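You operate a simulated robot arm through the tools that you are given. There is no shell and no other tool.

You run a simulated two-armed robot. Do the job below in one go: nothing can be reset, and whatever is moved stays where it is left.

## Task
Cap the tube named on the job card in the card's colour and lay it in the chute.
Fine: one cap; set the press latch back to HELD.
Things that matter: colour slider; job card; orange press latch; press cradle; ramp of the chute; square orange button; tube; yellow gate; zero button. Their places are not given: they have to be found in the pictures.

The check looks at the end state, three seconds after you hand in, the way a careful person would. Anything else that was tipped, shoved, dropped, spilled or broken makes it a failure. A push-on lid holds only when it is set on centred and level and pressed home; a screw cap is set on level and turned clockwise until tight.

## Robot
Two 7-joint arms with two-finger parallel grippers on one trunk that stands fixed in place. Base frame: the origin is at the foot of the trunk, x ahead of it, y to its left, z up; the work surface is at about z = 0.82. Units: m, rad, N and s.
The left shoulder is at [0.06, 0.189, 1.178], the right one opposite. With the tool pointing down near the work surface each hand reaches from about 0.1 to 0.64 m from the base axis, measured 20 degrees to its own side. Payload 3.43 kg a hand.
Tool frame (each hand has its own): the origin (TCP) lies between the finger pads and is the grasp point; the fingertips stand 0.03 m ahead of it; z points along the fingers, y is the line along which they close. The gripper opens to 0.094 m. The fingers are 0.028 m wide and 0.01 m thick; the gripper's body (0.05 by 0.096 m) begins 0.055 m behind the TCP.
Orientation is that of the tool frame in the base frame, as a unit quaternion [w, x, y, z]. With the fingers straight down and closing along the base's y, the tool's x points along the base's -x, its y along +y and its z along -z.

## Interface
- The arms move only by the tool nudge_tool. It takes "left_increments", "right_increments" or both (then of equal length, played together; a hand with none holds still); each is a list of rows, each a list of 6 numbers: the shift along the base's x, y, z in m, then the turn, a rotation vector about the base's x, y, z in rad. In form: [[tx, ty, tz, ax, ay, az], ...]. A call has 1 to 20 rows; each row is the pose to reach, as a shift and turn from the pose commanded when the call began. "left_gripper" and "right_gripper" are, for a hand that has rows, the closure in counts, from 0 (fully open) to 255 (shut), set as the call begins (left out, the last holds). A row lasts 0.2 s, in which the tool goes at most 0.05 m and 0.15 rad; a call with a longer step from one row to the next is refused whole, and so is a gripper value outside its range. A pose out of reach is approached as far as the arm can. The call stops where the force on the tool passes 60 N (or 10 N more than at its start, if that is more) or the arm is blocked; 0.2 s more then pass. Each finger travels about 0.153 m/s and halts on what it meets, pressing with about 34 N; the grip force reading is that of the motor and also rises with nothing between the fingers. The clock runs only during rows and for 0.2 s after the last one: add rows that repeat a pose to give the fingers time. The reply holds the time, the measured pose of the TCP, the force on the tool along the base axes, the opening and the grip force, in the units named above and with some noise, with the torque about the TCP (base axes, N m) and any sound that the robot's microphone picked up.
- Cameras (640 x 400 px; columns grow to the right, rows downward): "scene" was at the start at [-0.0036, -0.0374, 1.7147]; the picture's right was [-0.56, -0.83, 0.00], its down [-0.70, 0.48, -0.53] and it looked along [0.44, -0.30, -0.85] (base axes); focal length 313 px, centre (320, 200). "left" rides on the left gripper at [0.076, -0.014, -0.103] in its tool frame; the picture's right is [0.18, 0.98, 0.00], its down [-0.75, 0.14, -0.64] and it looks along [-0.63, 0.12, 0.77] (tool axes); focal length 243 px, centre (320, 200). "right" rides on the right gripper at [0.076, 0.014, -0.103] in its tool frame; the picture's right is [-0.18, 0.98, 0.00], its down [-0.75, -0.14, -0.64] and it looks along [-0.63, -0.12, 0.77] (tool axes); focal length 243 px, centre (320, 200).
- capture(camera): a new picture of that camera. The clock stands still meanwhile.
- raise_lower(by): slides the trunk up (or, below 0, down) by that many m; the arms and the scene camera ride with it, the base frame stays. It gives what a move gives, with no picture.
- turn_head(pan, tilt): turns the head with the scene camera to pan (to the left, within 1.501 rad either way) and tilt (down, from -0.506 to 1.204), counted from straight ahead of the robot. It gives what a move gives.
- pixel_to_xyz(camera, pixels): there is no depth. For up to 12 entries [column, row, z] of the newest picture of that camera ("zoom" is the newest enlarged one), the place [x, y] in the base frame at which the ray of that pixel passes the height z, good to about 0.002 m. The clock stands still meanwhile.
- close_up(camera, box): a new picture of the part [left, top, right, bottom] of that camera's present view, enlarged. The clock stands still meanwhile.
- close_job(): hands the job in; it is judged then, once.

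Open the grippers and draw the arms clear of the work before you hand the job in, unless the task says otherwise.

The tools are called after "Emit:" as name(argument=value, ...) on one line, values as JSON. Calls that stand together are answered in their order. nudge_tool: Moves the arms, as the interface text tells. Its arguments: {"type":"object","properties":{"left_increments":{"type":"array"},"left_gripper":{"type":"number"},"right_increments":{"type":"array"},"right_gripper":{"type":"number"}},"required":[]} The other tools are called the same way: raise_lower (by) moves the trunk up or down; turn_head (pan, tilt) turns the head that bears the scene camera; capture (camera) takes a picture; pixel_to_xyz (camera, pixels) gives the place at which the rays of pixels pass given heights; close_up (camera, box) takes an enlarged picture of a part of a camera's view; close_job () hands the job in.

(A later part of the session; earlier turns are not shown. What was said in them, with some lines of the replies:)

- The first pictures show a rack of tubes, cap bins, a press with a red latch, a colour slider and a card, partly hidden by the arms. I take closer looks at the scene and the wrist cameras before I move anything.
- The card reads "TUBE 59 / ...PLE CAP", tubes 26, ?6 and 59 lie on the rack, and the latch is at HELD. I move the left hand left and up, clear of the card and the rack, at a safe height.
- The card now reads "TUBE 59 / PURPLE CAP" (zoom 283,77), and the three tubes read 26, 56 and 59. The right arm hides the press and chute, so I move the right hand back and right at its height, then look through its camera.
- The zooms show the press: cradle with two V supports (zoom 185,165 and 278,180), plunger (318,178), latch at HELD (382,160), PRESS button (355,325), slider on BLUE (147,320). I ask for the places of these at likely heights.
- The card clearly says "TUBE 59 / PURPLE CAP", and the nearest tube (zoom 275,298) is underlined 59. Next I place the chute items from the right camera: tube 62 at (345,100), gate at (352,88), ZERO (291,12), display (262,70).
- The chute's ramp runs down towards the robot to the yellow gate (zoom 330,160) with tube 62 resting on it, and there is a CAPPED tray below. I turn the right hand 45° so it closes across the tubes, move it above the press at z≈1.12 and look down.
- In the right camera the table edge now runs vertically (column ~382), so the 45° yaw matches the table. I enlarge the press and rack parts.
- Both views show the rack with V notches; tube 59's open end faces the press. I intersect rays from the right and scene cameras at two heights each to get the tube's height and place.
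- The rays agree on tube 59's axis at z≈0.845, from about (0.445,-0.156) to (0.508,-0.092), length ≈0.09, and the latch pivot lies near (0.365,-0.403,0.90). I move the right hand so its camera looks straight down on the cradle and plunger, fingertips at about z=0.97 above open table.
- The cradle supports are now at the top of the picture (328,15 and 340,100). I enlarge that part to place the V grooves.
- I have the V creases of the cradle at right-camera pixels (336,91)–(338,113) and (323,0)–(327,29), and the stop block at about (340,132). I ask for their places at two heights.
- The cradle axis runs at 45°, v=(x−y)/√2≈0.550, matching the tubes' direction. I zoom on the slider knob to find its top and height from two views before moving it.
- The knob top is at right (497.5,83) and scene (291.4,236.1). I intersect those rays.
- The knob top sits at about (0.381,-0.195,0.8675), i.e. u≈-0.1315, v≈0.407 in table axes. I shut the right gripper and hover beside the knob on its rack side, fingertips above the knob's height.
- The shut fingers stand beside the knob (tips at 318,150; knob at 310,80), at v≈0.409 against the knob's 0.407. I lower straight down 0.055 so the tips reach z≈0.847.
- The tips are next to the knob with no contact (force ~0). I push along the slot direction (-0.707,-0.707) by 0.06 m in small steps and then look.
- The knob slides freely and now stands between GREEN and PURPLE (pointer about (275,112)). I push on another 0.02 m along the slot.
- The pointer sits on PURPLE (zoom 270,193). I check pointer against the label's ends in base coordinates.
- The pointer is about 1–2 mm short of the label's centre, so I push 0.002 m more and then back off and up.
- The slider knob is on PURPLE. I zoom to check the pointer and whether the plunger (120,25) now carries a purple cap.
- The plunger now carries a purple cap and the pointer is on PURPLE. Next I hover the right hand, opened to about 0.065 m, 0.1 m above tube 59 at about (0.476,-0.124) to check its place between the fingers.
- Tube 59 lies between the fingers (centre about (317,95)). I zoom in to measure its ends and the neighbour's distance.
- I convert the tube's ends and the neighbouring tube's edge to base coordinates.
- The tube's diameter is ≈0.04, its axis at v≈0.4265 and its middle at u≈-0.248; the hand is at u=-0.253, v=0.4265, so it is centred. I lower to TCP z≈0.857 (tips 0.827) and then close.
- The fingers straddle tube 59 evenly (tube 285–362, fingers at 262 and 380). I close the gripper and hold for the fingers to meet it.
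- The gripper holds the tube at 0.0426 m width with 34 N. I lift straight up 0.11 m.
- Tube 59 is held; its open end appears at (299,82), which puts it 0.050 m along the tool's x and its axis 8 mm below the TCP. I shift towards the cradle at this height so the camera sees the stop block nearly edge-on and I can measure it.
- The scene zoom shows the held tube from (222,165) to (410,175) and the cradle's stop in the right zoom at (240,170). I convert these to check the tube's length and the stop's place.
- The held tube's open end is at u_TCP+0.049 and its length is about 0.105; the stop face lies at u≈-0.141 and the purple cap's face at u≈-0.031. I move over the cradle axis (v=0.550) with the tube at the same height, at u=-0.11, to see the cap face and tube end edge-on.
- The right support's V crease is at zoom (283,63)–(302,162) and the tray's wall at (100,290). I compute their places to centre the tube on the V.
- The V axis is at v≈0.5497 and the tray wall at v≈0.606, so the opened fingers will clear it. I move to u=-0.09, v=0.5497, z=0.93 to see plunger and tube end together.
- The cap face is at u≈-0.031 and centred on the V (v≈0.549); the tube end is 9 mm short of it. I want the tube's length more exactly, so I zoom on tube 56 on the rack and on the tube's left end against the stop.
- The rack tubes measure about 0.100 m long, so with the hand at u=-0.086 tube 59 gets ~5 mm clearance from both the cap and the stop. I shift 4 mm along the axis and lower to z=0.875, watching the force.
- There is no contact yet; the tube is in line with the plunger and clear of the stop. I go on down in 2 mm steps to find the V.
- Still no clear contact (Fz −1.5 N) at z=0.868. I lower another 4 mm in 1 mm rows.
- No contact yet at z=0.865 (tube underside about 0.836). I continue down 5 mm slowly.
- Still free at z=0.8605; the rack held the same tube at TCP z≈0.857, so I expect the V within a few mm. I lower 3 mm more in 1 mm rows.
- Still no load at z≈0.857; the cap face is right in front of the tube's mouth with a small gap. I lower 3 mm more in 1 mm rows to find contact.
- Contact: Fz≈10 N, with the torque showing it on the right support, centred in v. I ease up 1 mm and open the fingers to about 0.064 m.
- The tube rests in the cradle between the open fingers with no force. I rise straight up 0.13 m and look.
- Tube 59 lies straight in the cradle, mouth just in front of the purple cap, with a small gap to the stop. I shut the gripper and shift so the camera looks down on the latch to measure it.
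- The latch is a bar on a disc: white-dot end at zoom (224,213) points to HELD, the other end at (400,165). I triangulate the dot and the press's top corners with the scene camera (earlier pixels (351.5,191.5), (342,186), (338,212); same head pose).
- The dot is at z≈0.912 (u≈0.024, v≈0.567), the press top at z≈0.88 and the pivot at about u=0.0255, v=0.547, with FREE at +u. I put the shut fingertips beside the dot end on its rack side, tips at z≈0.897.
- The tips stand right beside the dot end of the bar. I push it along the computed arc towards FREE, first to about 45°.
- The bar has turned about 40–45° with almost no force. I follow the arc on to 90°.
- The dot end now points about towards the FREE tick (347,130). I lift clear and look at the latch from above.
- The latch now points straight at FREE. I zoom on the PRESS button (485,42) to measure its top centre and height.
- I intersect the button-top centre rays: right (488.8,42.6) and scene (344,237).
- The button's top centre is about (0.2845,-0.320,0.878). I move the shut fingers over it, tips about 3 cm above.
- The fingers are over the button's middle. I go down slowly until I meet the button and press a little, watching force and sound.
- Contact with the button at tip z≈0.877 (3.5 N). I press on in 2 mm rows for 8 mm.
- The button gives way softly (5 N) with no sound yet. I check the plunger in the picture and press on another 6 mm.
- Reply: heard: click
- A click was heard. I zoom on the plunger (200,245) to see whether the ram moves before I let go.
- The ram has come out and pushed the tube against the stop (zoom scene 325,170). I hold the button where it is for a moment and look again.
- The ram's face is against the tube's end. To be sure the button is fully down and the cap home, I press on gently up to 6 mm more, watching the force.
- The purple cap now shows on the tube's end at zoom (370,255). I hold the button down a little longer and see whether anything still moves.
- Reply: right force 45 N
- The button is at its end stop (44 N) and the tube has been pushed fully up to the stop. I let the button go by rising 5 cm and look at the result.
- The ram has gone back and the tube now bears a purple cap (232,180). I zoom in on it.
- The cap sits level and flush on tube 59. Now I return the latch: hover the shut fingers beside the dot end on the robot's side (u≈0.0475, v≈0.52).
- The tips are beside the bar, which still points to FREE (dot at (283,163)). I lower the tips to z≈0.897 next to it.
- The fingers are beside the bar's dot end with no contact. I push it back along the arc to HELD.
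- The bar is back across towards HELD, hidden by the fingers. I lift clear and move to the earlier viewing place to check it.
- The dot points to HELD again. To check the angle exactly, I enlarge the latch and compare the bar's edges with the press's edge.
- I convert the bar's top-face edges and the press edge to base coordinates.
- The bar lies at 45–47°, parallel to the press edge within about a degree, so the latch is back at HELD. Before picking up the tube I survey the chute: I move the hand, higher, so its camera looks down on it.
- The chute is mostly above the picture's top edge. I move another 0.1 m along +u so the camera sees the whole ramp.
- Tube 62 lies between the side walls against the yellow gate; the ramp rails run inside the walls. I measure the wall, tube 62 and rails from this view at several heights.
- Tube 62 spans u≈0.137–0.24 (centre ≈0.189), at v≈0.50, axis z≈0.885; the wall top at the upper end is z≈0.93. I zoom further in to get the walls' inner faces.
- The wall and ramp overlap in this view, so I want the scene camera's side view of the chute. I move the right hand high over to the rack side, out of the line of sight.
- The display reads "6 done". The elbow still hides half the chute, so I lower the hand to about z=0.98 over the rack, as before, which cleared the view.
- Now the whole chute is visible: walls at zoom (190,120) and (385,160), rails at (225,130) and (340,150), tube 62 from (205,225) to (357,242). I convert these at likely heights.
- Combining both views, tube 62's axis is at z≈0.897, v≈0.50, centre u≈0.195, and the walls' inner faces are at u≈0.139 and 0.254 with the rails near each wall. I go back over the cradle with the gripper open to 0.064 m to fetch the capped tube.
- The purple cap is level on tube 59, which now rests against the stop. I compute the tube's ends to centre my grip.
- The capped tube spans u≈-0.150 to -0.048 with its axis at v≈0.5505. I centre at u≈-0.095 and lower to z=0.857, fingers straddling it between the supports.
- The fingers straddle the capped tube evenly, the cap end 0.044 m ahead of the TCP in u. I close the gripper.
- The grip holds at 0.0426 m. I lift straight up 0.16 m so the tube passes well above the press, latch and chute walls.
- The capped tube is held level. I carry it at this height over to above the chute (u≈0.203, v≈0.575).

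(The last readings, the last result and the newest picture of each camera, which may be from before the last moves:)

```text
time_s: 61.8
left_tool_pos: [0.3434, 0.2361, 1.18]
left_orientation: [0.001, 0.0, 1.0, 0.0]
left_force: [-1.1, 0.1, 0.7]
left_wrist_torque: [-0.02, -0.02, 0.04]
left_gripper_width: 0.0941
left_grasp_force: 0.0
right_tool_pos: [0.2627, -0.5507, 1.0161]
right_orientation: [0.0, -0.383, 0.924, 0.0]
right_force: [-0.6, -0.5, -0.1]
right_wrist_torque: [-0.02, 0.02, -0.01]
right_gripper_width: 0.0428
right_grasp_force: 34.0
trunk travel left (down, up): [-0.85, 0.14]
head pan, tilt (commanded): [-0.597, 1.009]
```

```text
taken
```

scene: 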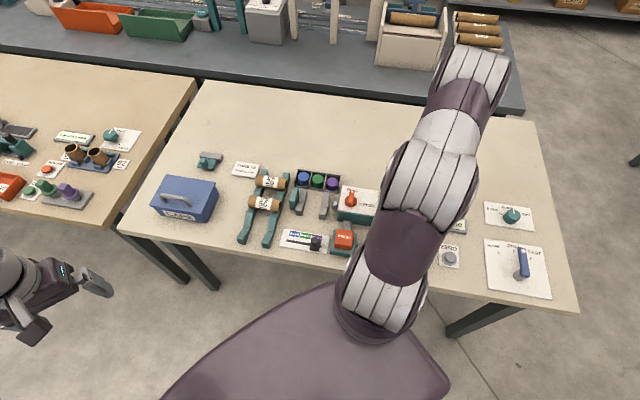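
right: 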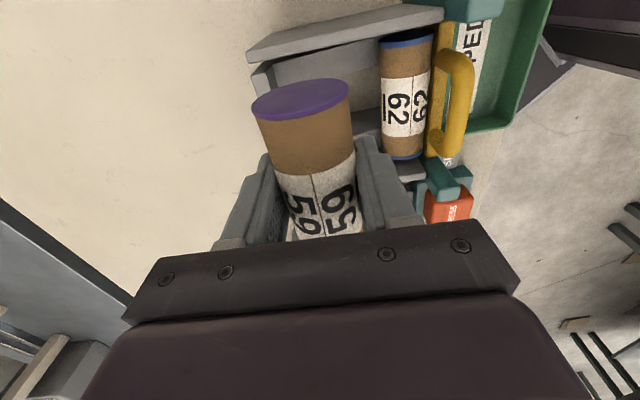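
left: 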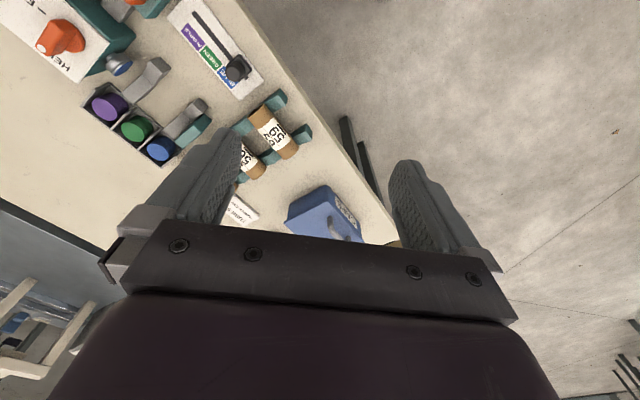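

The tube is above the chute; tube 62 and the gate are to its right in the picture. I zoom in to check the walls' and rails' places against the tube before lowering.

Emit:
close_up(camera="right", box=[230, 0, 470, 150])

Emit:
close_up(camera="right", box=[340, 100, 500, 240])

```text
2.67 times, centred on (350, 75) of right
```

zoom: 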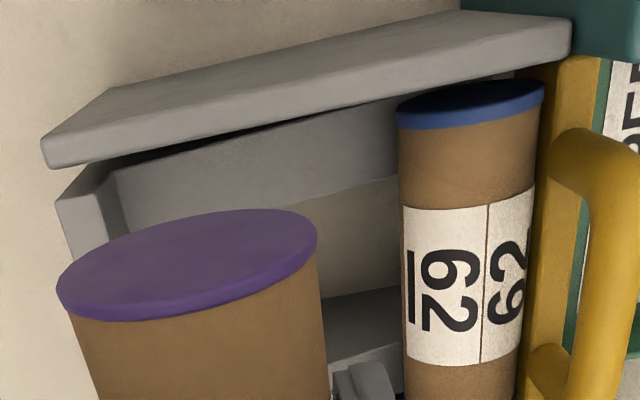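

```text
2.86 times, centred on (420, 170) of right
```

zoom: 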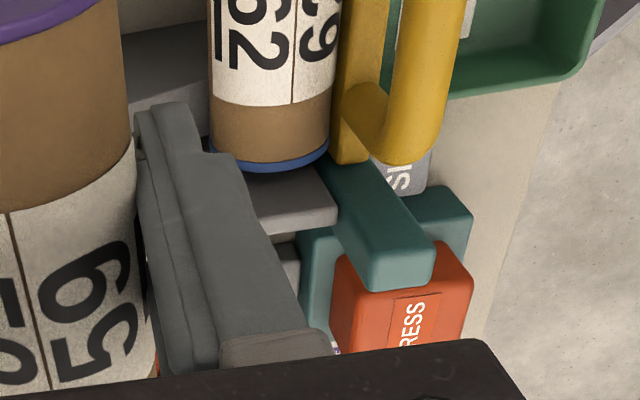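

I compute tube 62's near end and the right wall's top inner edge from this view.

Emit:
pixel_to_xyz(camera="right", pixels=[[407, 39.4, 0.885], [407, 39.4, 0.897], [250, 62, 0.92], [247, 53, 0.92], [443, 20.5, 0.9], [443, 10, 0.9], [274, 33, 0.82], [251, 76, 0.9], [262, 66, 0.9], [275, 67, 0.9]])

```text
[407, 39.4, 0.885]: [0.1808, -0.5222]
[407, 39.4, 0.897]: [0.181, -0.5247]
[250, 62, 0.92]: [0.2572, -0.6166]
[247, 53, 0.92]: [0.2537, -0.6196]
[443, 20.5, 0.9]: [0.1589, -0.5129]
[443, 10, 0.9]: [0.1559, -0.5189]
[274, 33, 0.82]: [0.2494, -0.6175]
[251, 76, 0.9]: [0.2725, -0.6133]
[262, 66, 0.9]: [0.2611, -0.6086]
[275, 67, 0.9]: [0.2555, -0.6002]
```

The wall's inner face is at u≈0.254 and its top slopes from z≈0.92 to ≈0.888 (slope ≈0.22), so the tube's axis should rest at z≈0.910 for v=0.56. I shift to v=0.56 and lower to TCP z=0.932.

Emit:
nudge_tool(right_increments=[[-0.0106, 0.0106, 0, 0, 0, 0], [-0.0106, 0.0106, -0.025, 0, 0, 0], [-0.0106, 0.0106, -0.05, 0, 0, 0], [-0.0106, 0.0106, -0.07, 0, 0, 0], [-0.0106, 0.0106, -0.086, 0, 0, 0], [-0.0106, 0.0106, -0.086, 0, 0, 0]])

Emit:
capture(camera="right")

Emit:
close_up(camera="right", box=[230, 0, 470, 200])

```text
time_s: 63.2
left_tool_pos: [0.3431, 0.2359, 1.1792]
left_orientation: [0.0, 0.0, 1.0, 0.0]
left_force: [-0.6, -0.9, 0.2]
left_wrist_torque: [0.0, 0.0, 0.03]
left_gripper_width: 0.0939
left_grasp_force: 0.1
right_tool_pos: [0.2531, -0.5395, 0.9338]
right_orientation: [0.0, -0.382, 0.924, 0.0]
right_force: [0.0, 0.0, -0.4]
right_wrist_torque: [-0.02, -0.01, -0.02]
right_gripper_width: 0.043
right_grasp_force: 34.1
trunk travel left (down, up): [-0.85, 0.14]
head pan, tilt (commanded): [-0.597, 1.009]
```

```text
taken
```

right: 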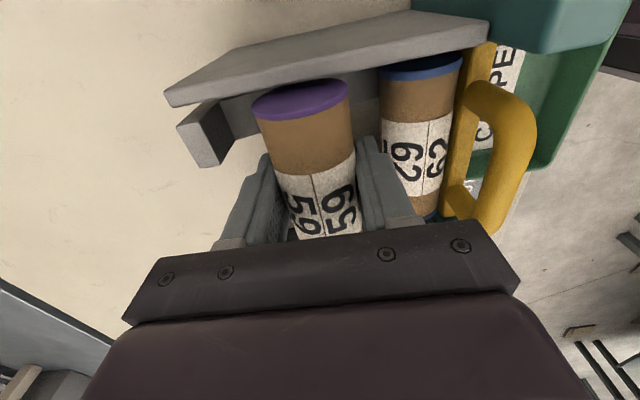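

```text
2.00 times, centred on (350, 100) of right
```

zoom: 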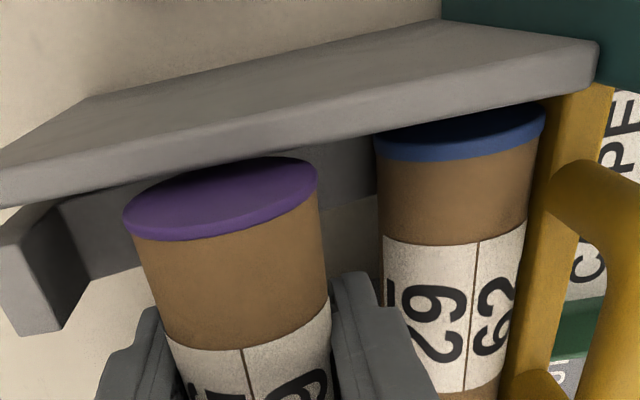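

The tube's cap end sits just inside the right wall, parallel with tube 62, and nothing touches yet. I lower 10 mm slowly.

Emit:
nudge_tool(right_increments=[[0, 0, -0.002, 0, 0, 0], [0, 0, -0.004, 0, 0, 0], [0, 0, -0.006, 0, 0, 0], [0, 0, -0.008, 0, 0, 0], [0, 0, -0.008, 0, 0, 0]])

Emit:
capture(camera="right")

```text
time_s: 64.4
left_tool_pos: [0.3423, 0.2367, 1.1787]
left_orientation: [0.0, 0.001, 1.0, 0.0]
left_force: [-0.4, -0.9, -0.7]
left_wrist_torque: [-0.02, 0.02, 0.02]
left_gripper_width: 0.094
left_grasp_force: 0.0
right_tool_pos: [0.2517, -0.5414, 0.924]
right_orientation: [-0.001, -0.383, 0.924, 0.0]
right_force: [-0.3, -0.1, 0.5]
right_wrist_torque: [-0.04, 0.01, 0.0]
right_gripper_width: 0.0428
right_grasp_force: 34.3
trunk travel left (down, up): [-0.85, 0.14]
head pan, tilt (commanded): [-0.597, 1.009]
```

```text
taken
```

right: 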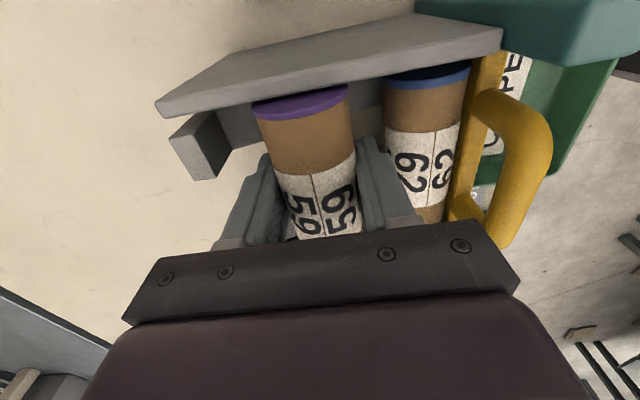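

No contact yet at z≈0.924; the cap end passes inside the wall. I go on in 1 mm rows.

Emit:
nudge_tool(right_increments=[[0, 0, -0.001, 0, 0, 0], [0, 0, -0.002, 0, 0, 0], [0, 0, -0.003, 0, 0, 0], [0, 0, -0.004, 0, 0, 0], [0, 0, -0.004, 0, 0, 0]])

Emit:
close_up(camera="right", box=[230, 40, 490, 230])

```text
time_s: 65.6
left_tool_pos: [0.3414, 0.2358, 1.1793]
left_orientation: [0.0, -0.001, 1.0, 0.001]
left_force: [-0.3, 0.3, 0.2]
left_wrist_torque: [0.0, -0.01, -0.02]
left_gripper_width: 0.0938
left_grasp_force: 0.0
right_tool_pos: [0.2518, -0.5402, 0.9196]
right_orientation: [0.001, -0.383, 0.924, 0.0]
right_force: [0.8, 0.3, -0.8]
right_wrist_torque: [0.01, -0.02, 0.0]
right_gripper_width: 0.0429
right_grasp_force: 34.4
trunk travel left (down, up): [-0.85, 0.14]
head pan, tilt (commanded): [-0.597, 1.009]
```

```text
2.11 times, centred on (360, 135) of right
```

zoom: 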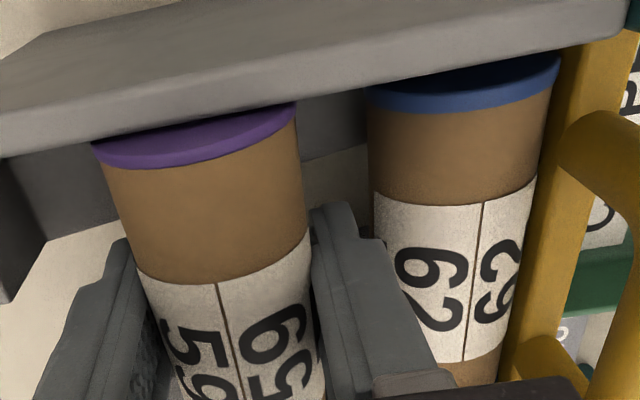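

Still free at z≈0.920. I lower up to 4 mm more, 1 mm per row.

Emit:
nudge_tool(right_increments=[[0, 0, -0.001, 0, 0, 0], [0, 0, -0.002, 0, 0, 0], [0, 0, -0.003, 0, 0, 0], [0, 0, -0.004, 0, 0, 0], [0, 0, -0.004, 0, 0, 0]])

Emit:
capture(camera="right")

```text
time_s: 66.8
left_tool_pos: [0.3424, 0.2367, 1.1776]
left_orientation: [0.0, 0.0, 1.0, -0.001]
left_force: [-0.2, 0.2, -0.1]
left_wrist_torque: [-0.01, -0.03, -0.01]
left_gripper_width: 0.0938
left_grasp_force: 0.0
right_tool_pos: [0.2521, -0.5401, 0.9153]
right_orientation: [0.0, -0.383, 0.924, 0.0]
right_force: [0.1, 0.1, 0.5]
right_wrist_torque: [-0.02, -0.02, 0.01]
right_gripper_width: 0.0427
right_grasp_force: 34.3
trunk travel left (down, up): [-0.85, 0.14]
head pan, tilt (commanded): [-0.597, 1.009]
```

```text
taken
```

right: 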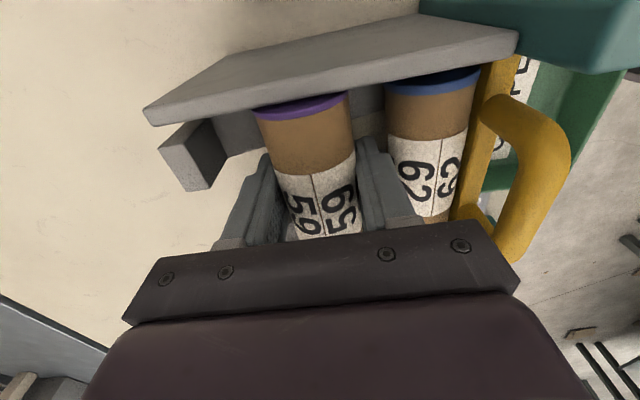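

Still free at z≈0.916. I continue down in 1 mm rows, up to 6 mm.

Emit:
nudge_tool(right_increments=[[0, 0, -0.001, 0, 0, 0], [0, 0, -0.002, 0, 0, 0], [0, 0, -0.003, 0, 0, 0], [0, 0, -0.004, 0, 0, 0], [0, 0, -0.005, 0, 0, 0], [0, 0, -0.005, 0, 0, 0]])

Emit:
close_up(camera="right", box=[230, 40, 490, 230])

```text
time_s: 68.2
left_tool_pos: [0.3407, 0.2375, 1.1804]
left_orientation: [0.001, 0.0, 1.0, -0.001]
left_force: [0.4, -0.2, 0.0]
left_wrist_torque: [-0.02, 0.02, -0.01]
left_gripper_width: 0.0943
left_grasp_force: 0.0
right_tool_pos: [0.2516, -0.5394, 0.9138]
right_orientation: [0.0, -0.382, 0.924, -0.004]
right_force: [-3.2, -0.6, 24.3]
right_wrist_torque: [0.11, -0.15, 0.04]
right_gripper_width: 0.0425
right_grasp_force: 33.8
trunk travel left (down, up): [-0.85, 0.14]
head pan, tilt (commanded): [-0.597, 1.009]
```

```text
2.11 times, centred on (360, 135) of right
```

zoom: 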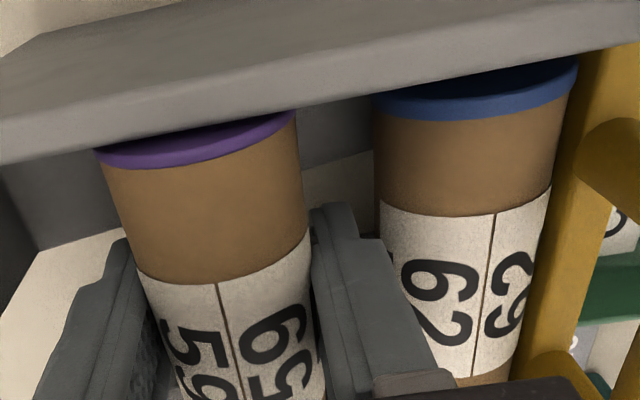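

Contact on both rails evenly (Fz 24 N, centred on the tube's middle). I ease up 2.5 mm and open the fingers only slightly, to about 0.05 m.

Emit:
nudge_tool(right_increments=[[0, 0, 0.0025, 0, 0, 0], [0, 0, 0.0025, 0, 0, 0]])

Emit:
nudge_tool(right_increments=[[0, 0, 0, 0, 0, 0], [0, 0, 0, 0, 0, 0], [0, 0, 0, 0, 0, 0]], right_gripper=119)

Emit:
capture(camera="right")

```text
time_s: 68.8
left_tool_pos: [0.3426, 0.2354, 1.1795]
left_orientation: [0.0, 0.0, 1.0, 0.001]
left_force: [0.4, 1.1, 0.9]
left_wrist_torque: [0.0, -0.01, -0.01]
left_gripper_width: 0.0939
left_grasp_force: 0.0
right_tool_pos: [0.2508, -0.5391, 0.9133]
right_orientation: [0.0, -0.382, 0.924, -0.001]
right_force: [-2.5, -1.1, 9.5]
right_wrist_torque: [-0.08, 0.08, -0.04]
right_gripper_width: 0.0429
right_grasp_force: 33.0
trunk travel left (down, up): [-0.85, 0.14]
head pan, tilt (commanded): [-0.597, 1.009]
```

```text
time_s: 69.6
left_tool_pos: [0.3426, 0.2371, 1.1799]
left_orientation: [0.0, 0.0, 1.0, 0.0]
left_force: [0.0, -0.8, -0.1]
left_wrist_torque: [-0.01, -0.01, -0.01]
left_gripper_width: 0.094
left_grasp_force: 0.2
right_tool_pos: [0.2521, -0.5407, 0.9128]
right_orientation: [0.0, -0.383, 0.924, 0.001]
right_force: [0.6, 1.3, -0.2]
right_wrist_torque: [0.03, -0.04, 0.01]
right_gripper_width: 0.0503
right_grasp_force: 0.3
trunk travel left (down, up): [-0.85, 0.14]
head pan, tilt (commanded): [-0.597, 1.009]
```

```text
taken
```

right: 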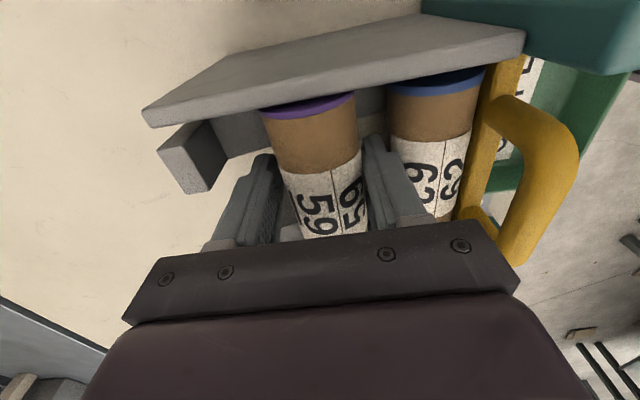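

The tube has rolled gently onto the lower finger, close to tube 62. I raise the hand slowly straight up so it settles against tube 62.

Emit:
nudge_tool(right_increments=[[0, 0, 0.006, 0, 0, 0], [0, 0, 0.012, 0, 0, 0], [0, 0, 0.02, 0, 0, 0], [0, 0, 0.03, 0, 0, 0], [0, 0, 0.045, 0, 0, 0], [0, 0, 0.065, 0, 0, 0], [0, 0, 0.095, 0, 0, 0], [0, 0, 0.13, 0, 0, 0], [0, 0, 0.13, 0, 0, 0]])

Emit:
capture(camera="right")

Emit:
close_up(camera="right", box=[230, 0, 490, 170])

```text
time_s: 71.6
left_tool_pos: [0.3432, 0.2366, 1.1795]
left_orientation: [0.0, 0.0, 1.0, 0.0]
left_force: [-0.9, 0.4, 0.7]
left_wrist_torque: [-0.03, -0.02, 0.01]
left_gripper_width: 0.0938
left_grasp_force: 0.0
right_tool_pos: [0.2529, -0.5417, 1.045]
right_orientation: [0.0, -0.383, 0.924, 0.0]
right_force: [-0.1, -0.5, -0.4]
right_wrist_torque: [-0.01, -0.02, -0.02]
right_gripper_width: 0.05
right_grasp_force: 0.1
trunk travel left (down, up): [-0.85, 0.14]
head pan, tilt (commanded): [-0.597, 1.009]
```

```text
taken
```

right: 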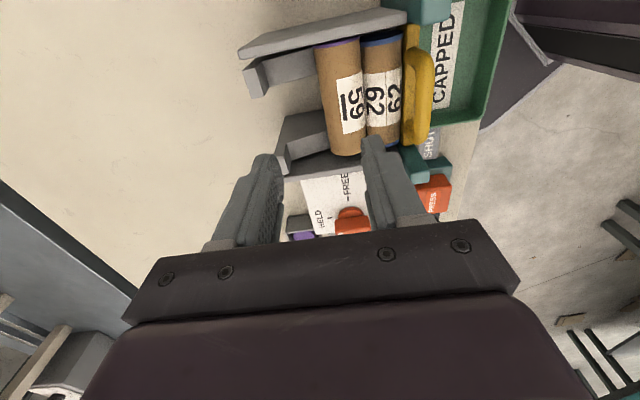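

```text
2.35 times, centred on (360, 85) of right
```

zoom: 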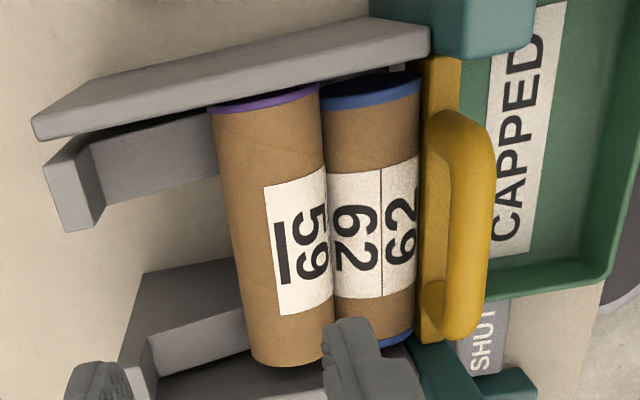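

Tube 59 now lies in the chute against tube 62, purple cap at the right wall, and the gate is still shut. I raise the hand to z≈1.25, open the gripper fully and look at everything once more.

Emit:
nudge_tool(right_increments=[[0, 0, 0.04, 0, 0, 0], [0, 0, 0.08, 0, 0, 0], [0, 0, 0.12, 0, 0, 0], [0, 0, 0.16, 0, 0, 0], [0, 0, 0.2, 0, 0, 0], [0, 0, 0.2, 0, 0, 0]], right_gripper=0)

Emit:
capture(camera="right")

Emit:
close_up(camera="right", box=[260, 0, 480, 170])

Emit:
capture(camera="scene")

```text
time_s: 73.0
left_tool_pos: [0.3416, 0.2362, 1.1792]
left_orientation: [-0.001, 0.0, 1.0, 0.0]
left_force: [-1.5, 0.3, -0.2]
left_wrist_torque: [0.0, -0.01, 0.03]
left_gripper_width: 0.094
left_grasp_force: 0.0
right_tool_pos: [0.2467, -0.533, 1.2288]
right_orientation: [-0.001, -0.383, 0.924, 0.001]
right_force: [-0.4, -0.2, -0.6]
right_wrist_torque: [0.03, 0.01, 0.02]
right_gripper_width: 0.094
right_grasp_force: 0.0
right hand out of reach, approached as far as the arm can: row 5, 6
trunk travel left (down, up): [-0.85, 0.14]
head pan, tilt (commanded): [-0.597, 1.009]
```

```text
taken
```

right: 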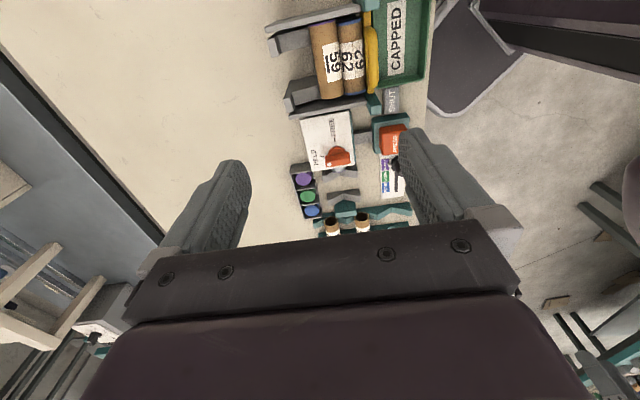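

```text
2.35 times, centred on (370, 85) of right
```

zoom: 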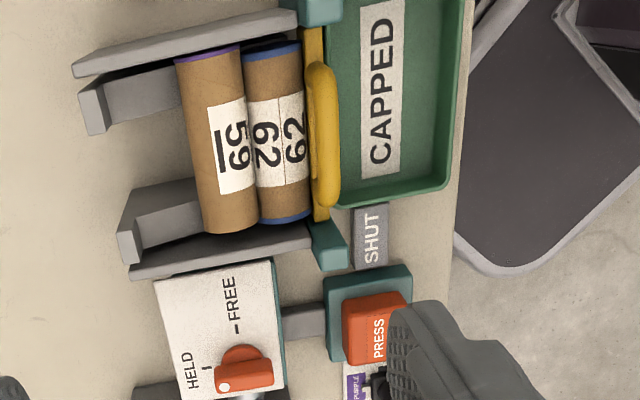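

```text
taken
```

scene: 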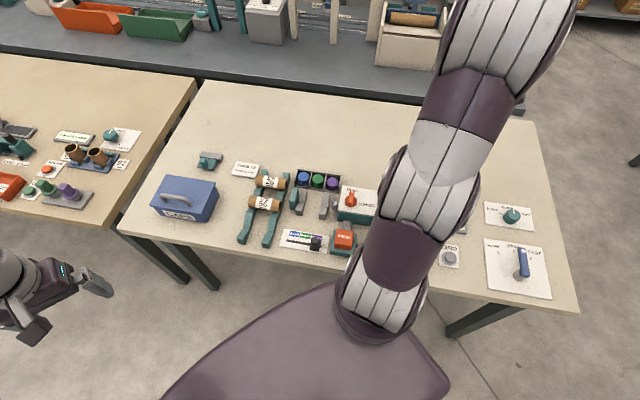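

Everything stands as wanted. I compare the latch in the scene view with the first picture and check the chute again.

Emit:
close_up(camera="scene", box=[280, 160, 390, 260])

Emit:
nudge_tool(right_increments=[[-0.03, 0.01, 0, 0, 0, -0.1], [-0.06, 0.02, 0, 0, 0, -0.2], [-0.09, 0.02, 0, 0, 0, -0.3], [-0.11, 0.02, 0, 0, 0, -0.4], [-0.11, 0.02, 0, 0, 0, -0.5]])

Emit:
capture(camera="right")

```text
4.00 times, centred on (335, 210) of scene
```

zoom: 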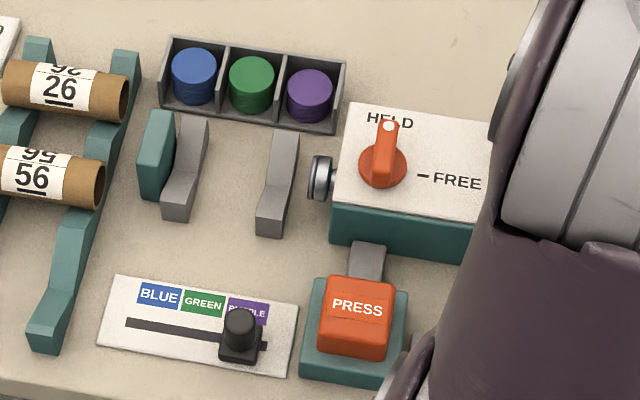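

```text
time_s: 74.2
left_tool_pos: [0.3433, 0.2357, 1.1798]
left_orientation: [0.0, 0.0, 1.0, 0.0]
left_force: [0.2, 0.9, 0.7]
left_wrist_torque: [0.0, -0.02, -0.02]
left_gripper_width: 0.0939
left_grasp_force: 0.1
right_tool_pos: [0.1388, -0.5132, 1.2245]
right_orientation: [0.001, -0.141, 0.99, 0.0]
right_force: [0.1, -0.6, 0.4]
right_wrist_torque: [-0.01, 0.03, 0.0]
right_gripper_width: 0.0941
right_grasp_force: 0.0
trunk travel left (down, up): [-0.85, 0.14]
head pan, tilt (commanded): [-0.597, 1.009]
```

```text
taken
```

right: 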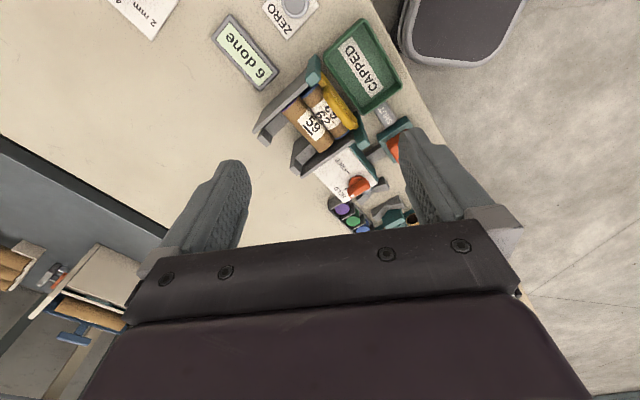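

The latch looks as it did at the start (dot at HELD), the display reads 6 done, and the right hand is clear at z≈1.22 with both grippers open. One last zoom on the chute before handing in.

Emit:
close_up(camera="right", box=[230, 40, 420, 230])

Emit:
capture(camera="scene")

```text
2.11 times, centred on (325, 135) of right
```

zoom: 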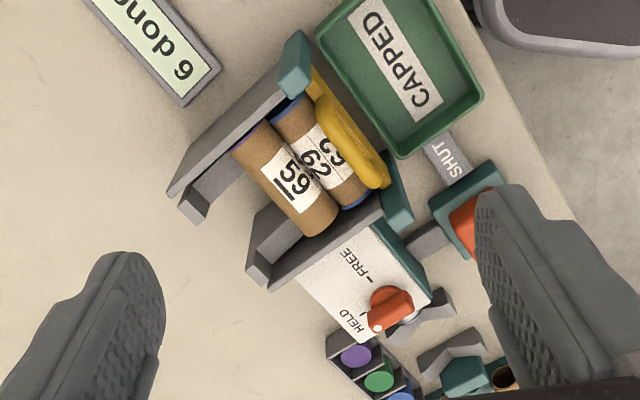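

```text
taken
```

scene: 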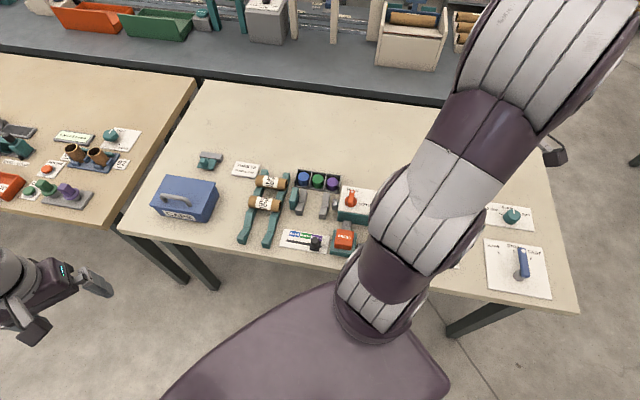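

Tube 59, with its purple cap on, lies in the chute against tube 62. The gate is shut, the latch is at HELD, nothing else has been disturbed, and both arms are clear with open grippers. I hand the job in.

Emit:
close_job()

```text
The job is handed in.
```

Tube 59 now has a purple cap and is lying on the chute ramp against tube 62, and I've handed the job in.

- **Cap:** I moved the colour slider from BLUE to PURPLE and pressed the button once. The cap looks level and flush, and the display went from "5 done" to "6 done".
- **Latch:** I turned it to FREE for the press and then back to HELD. It lines up with its starting position to within a degree or two.
- **Gate and zero button:** I did not touch either. The gate is still shut, holding tube 62.
- **Slider:** it is still at PURPLE, since the task didn't ask for it to go back to BLUE.

Both grippers are open and both arms are clear of the work. I saw nothing else tipped or moved.
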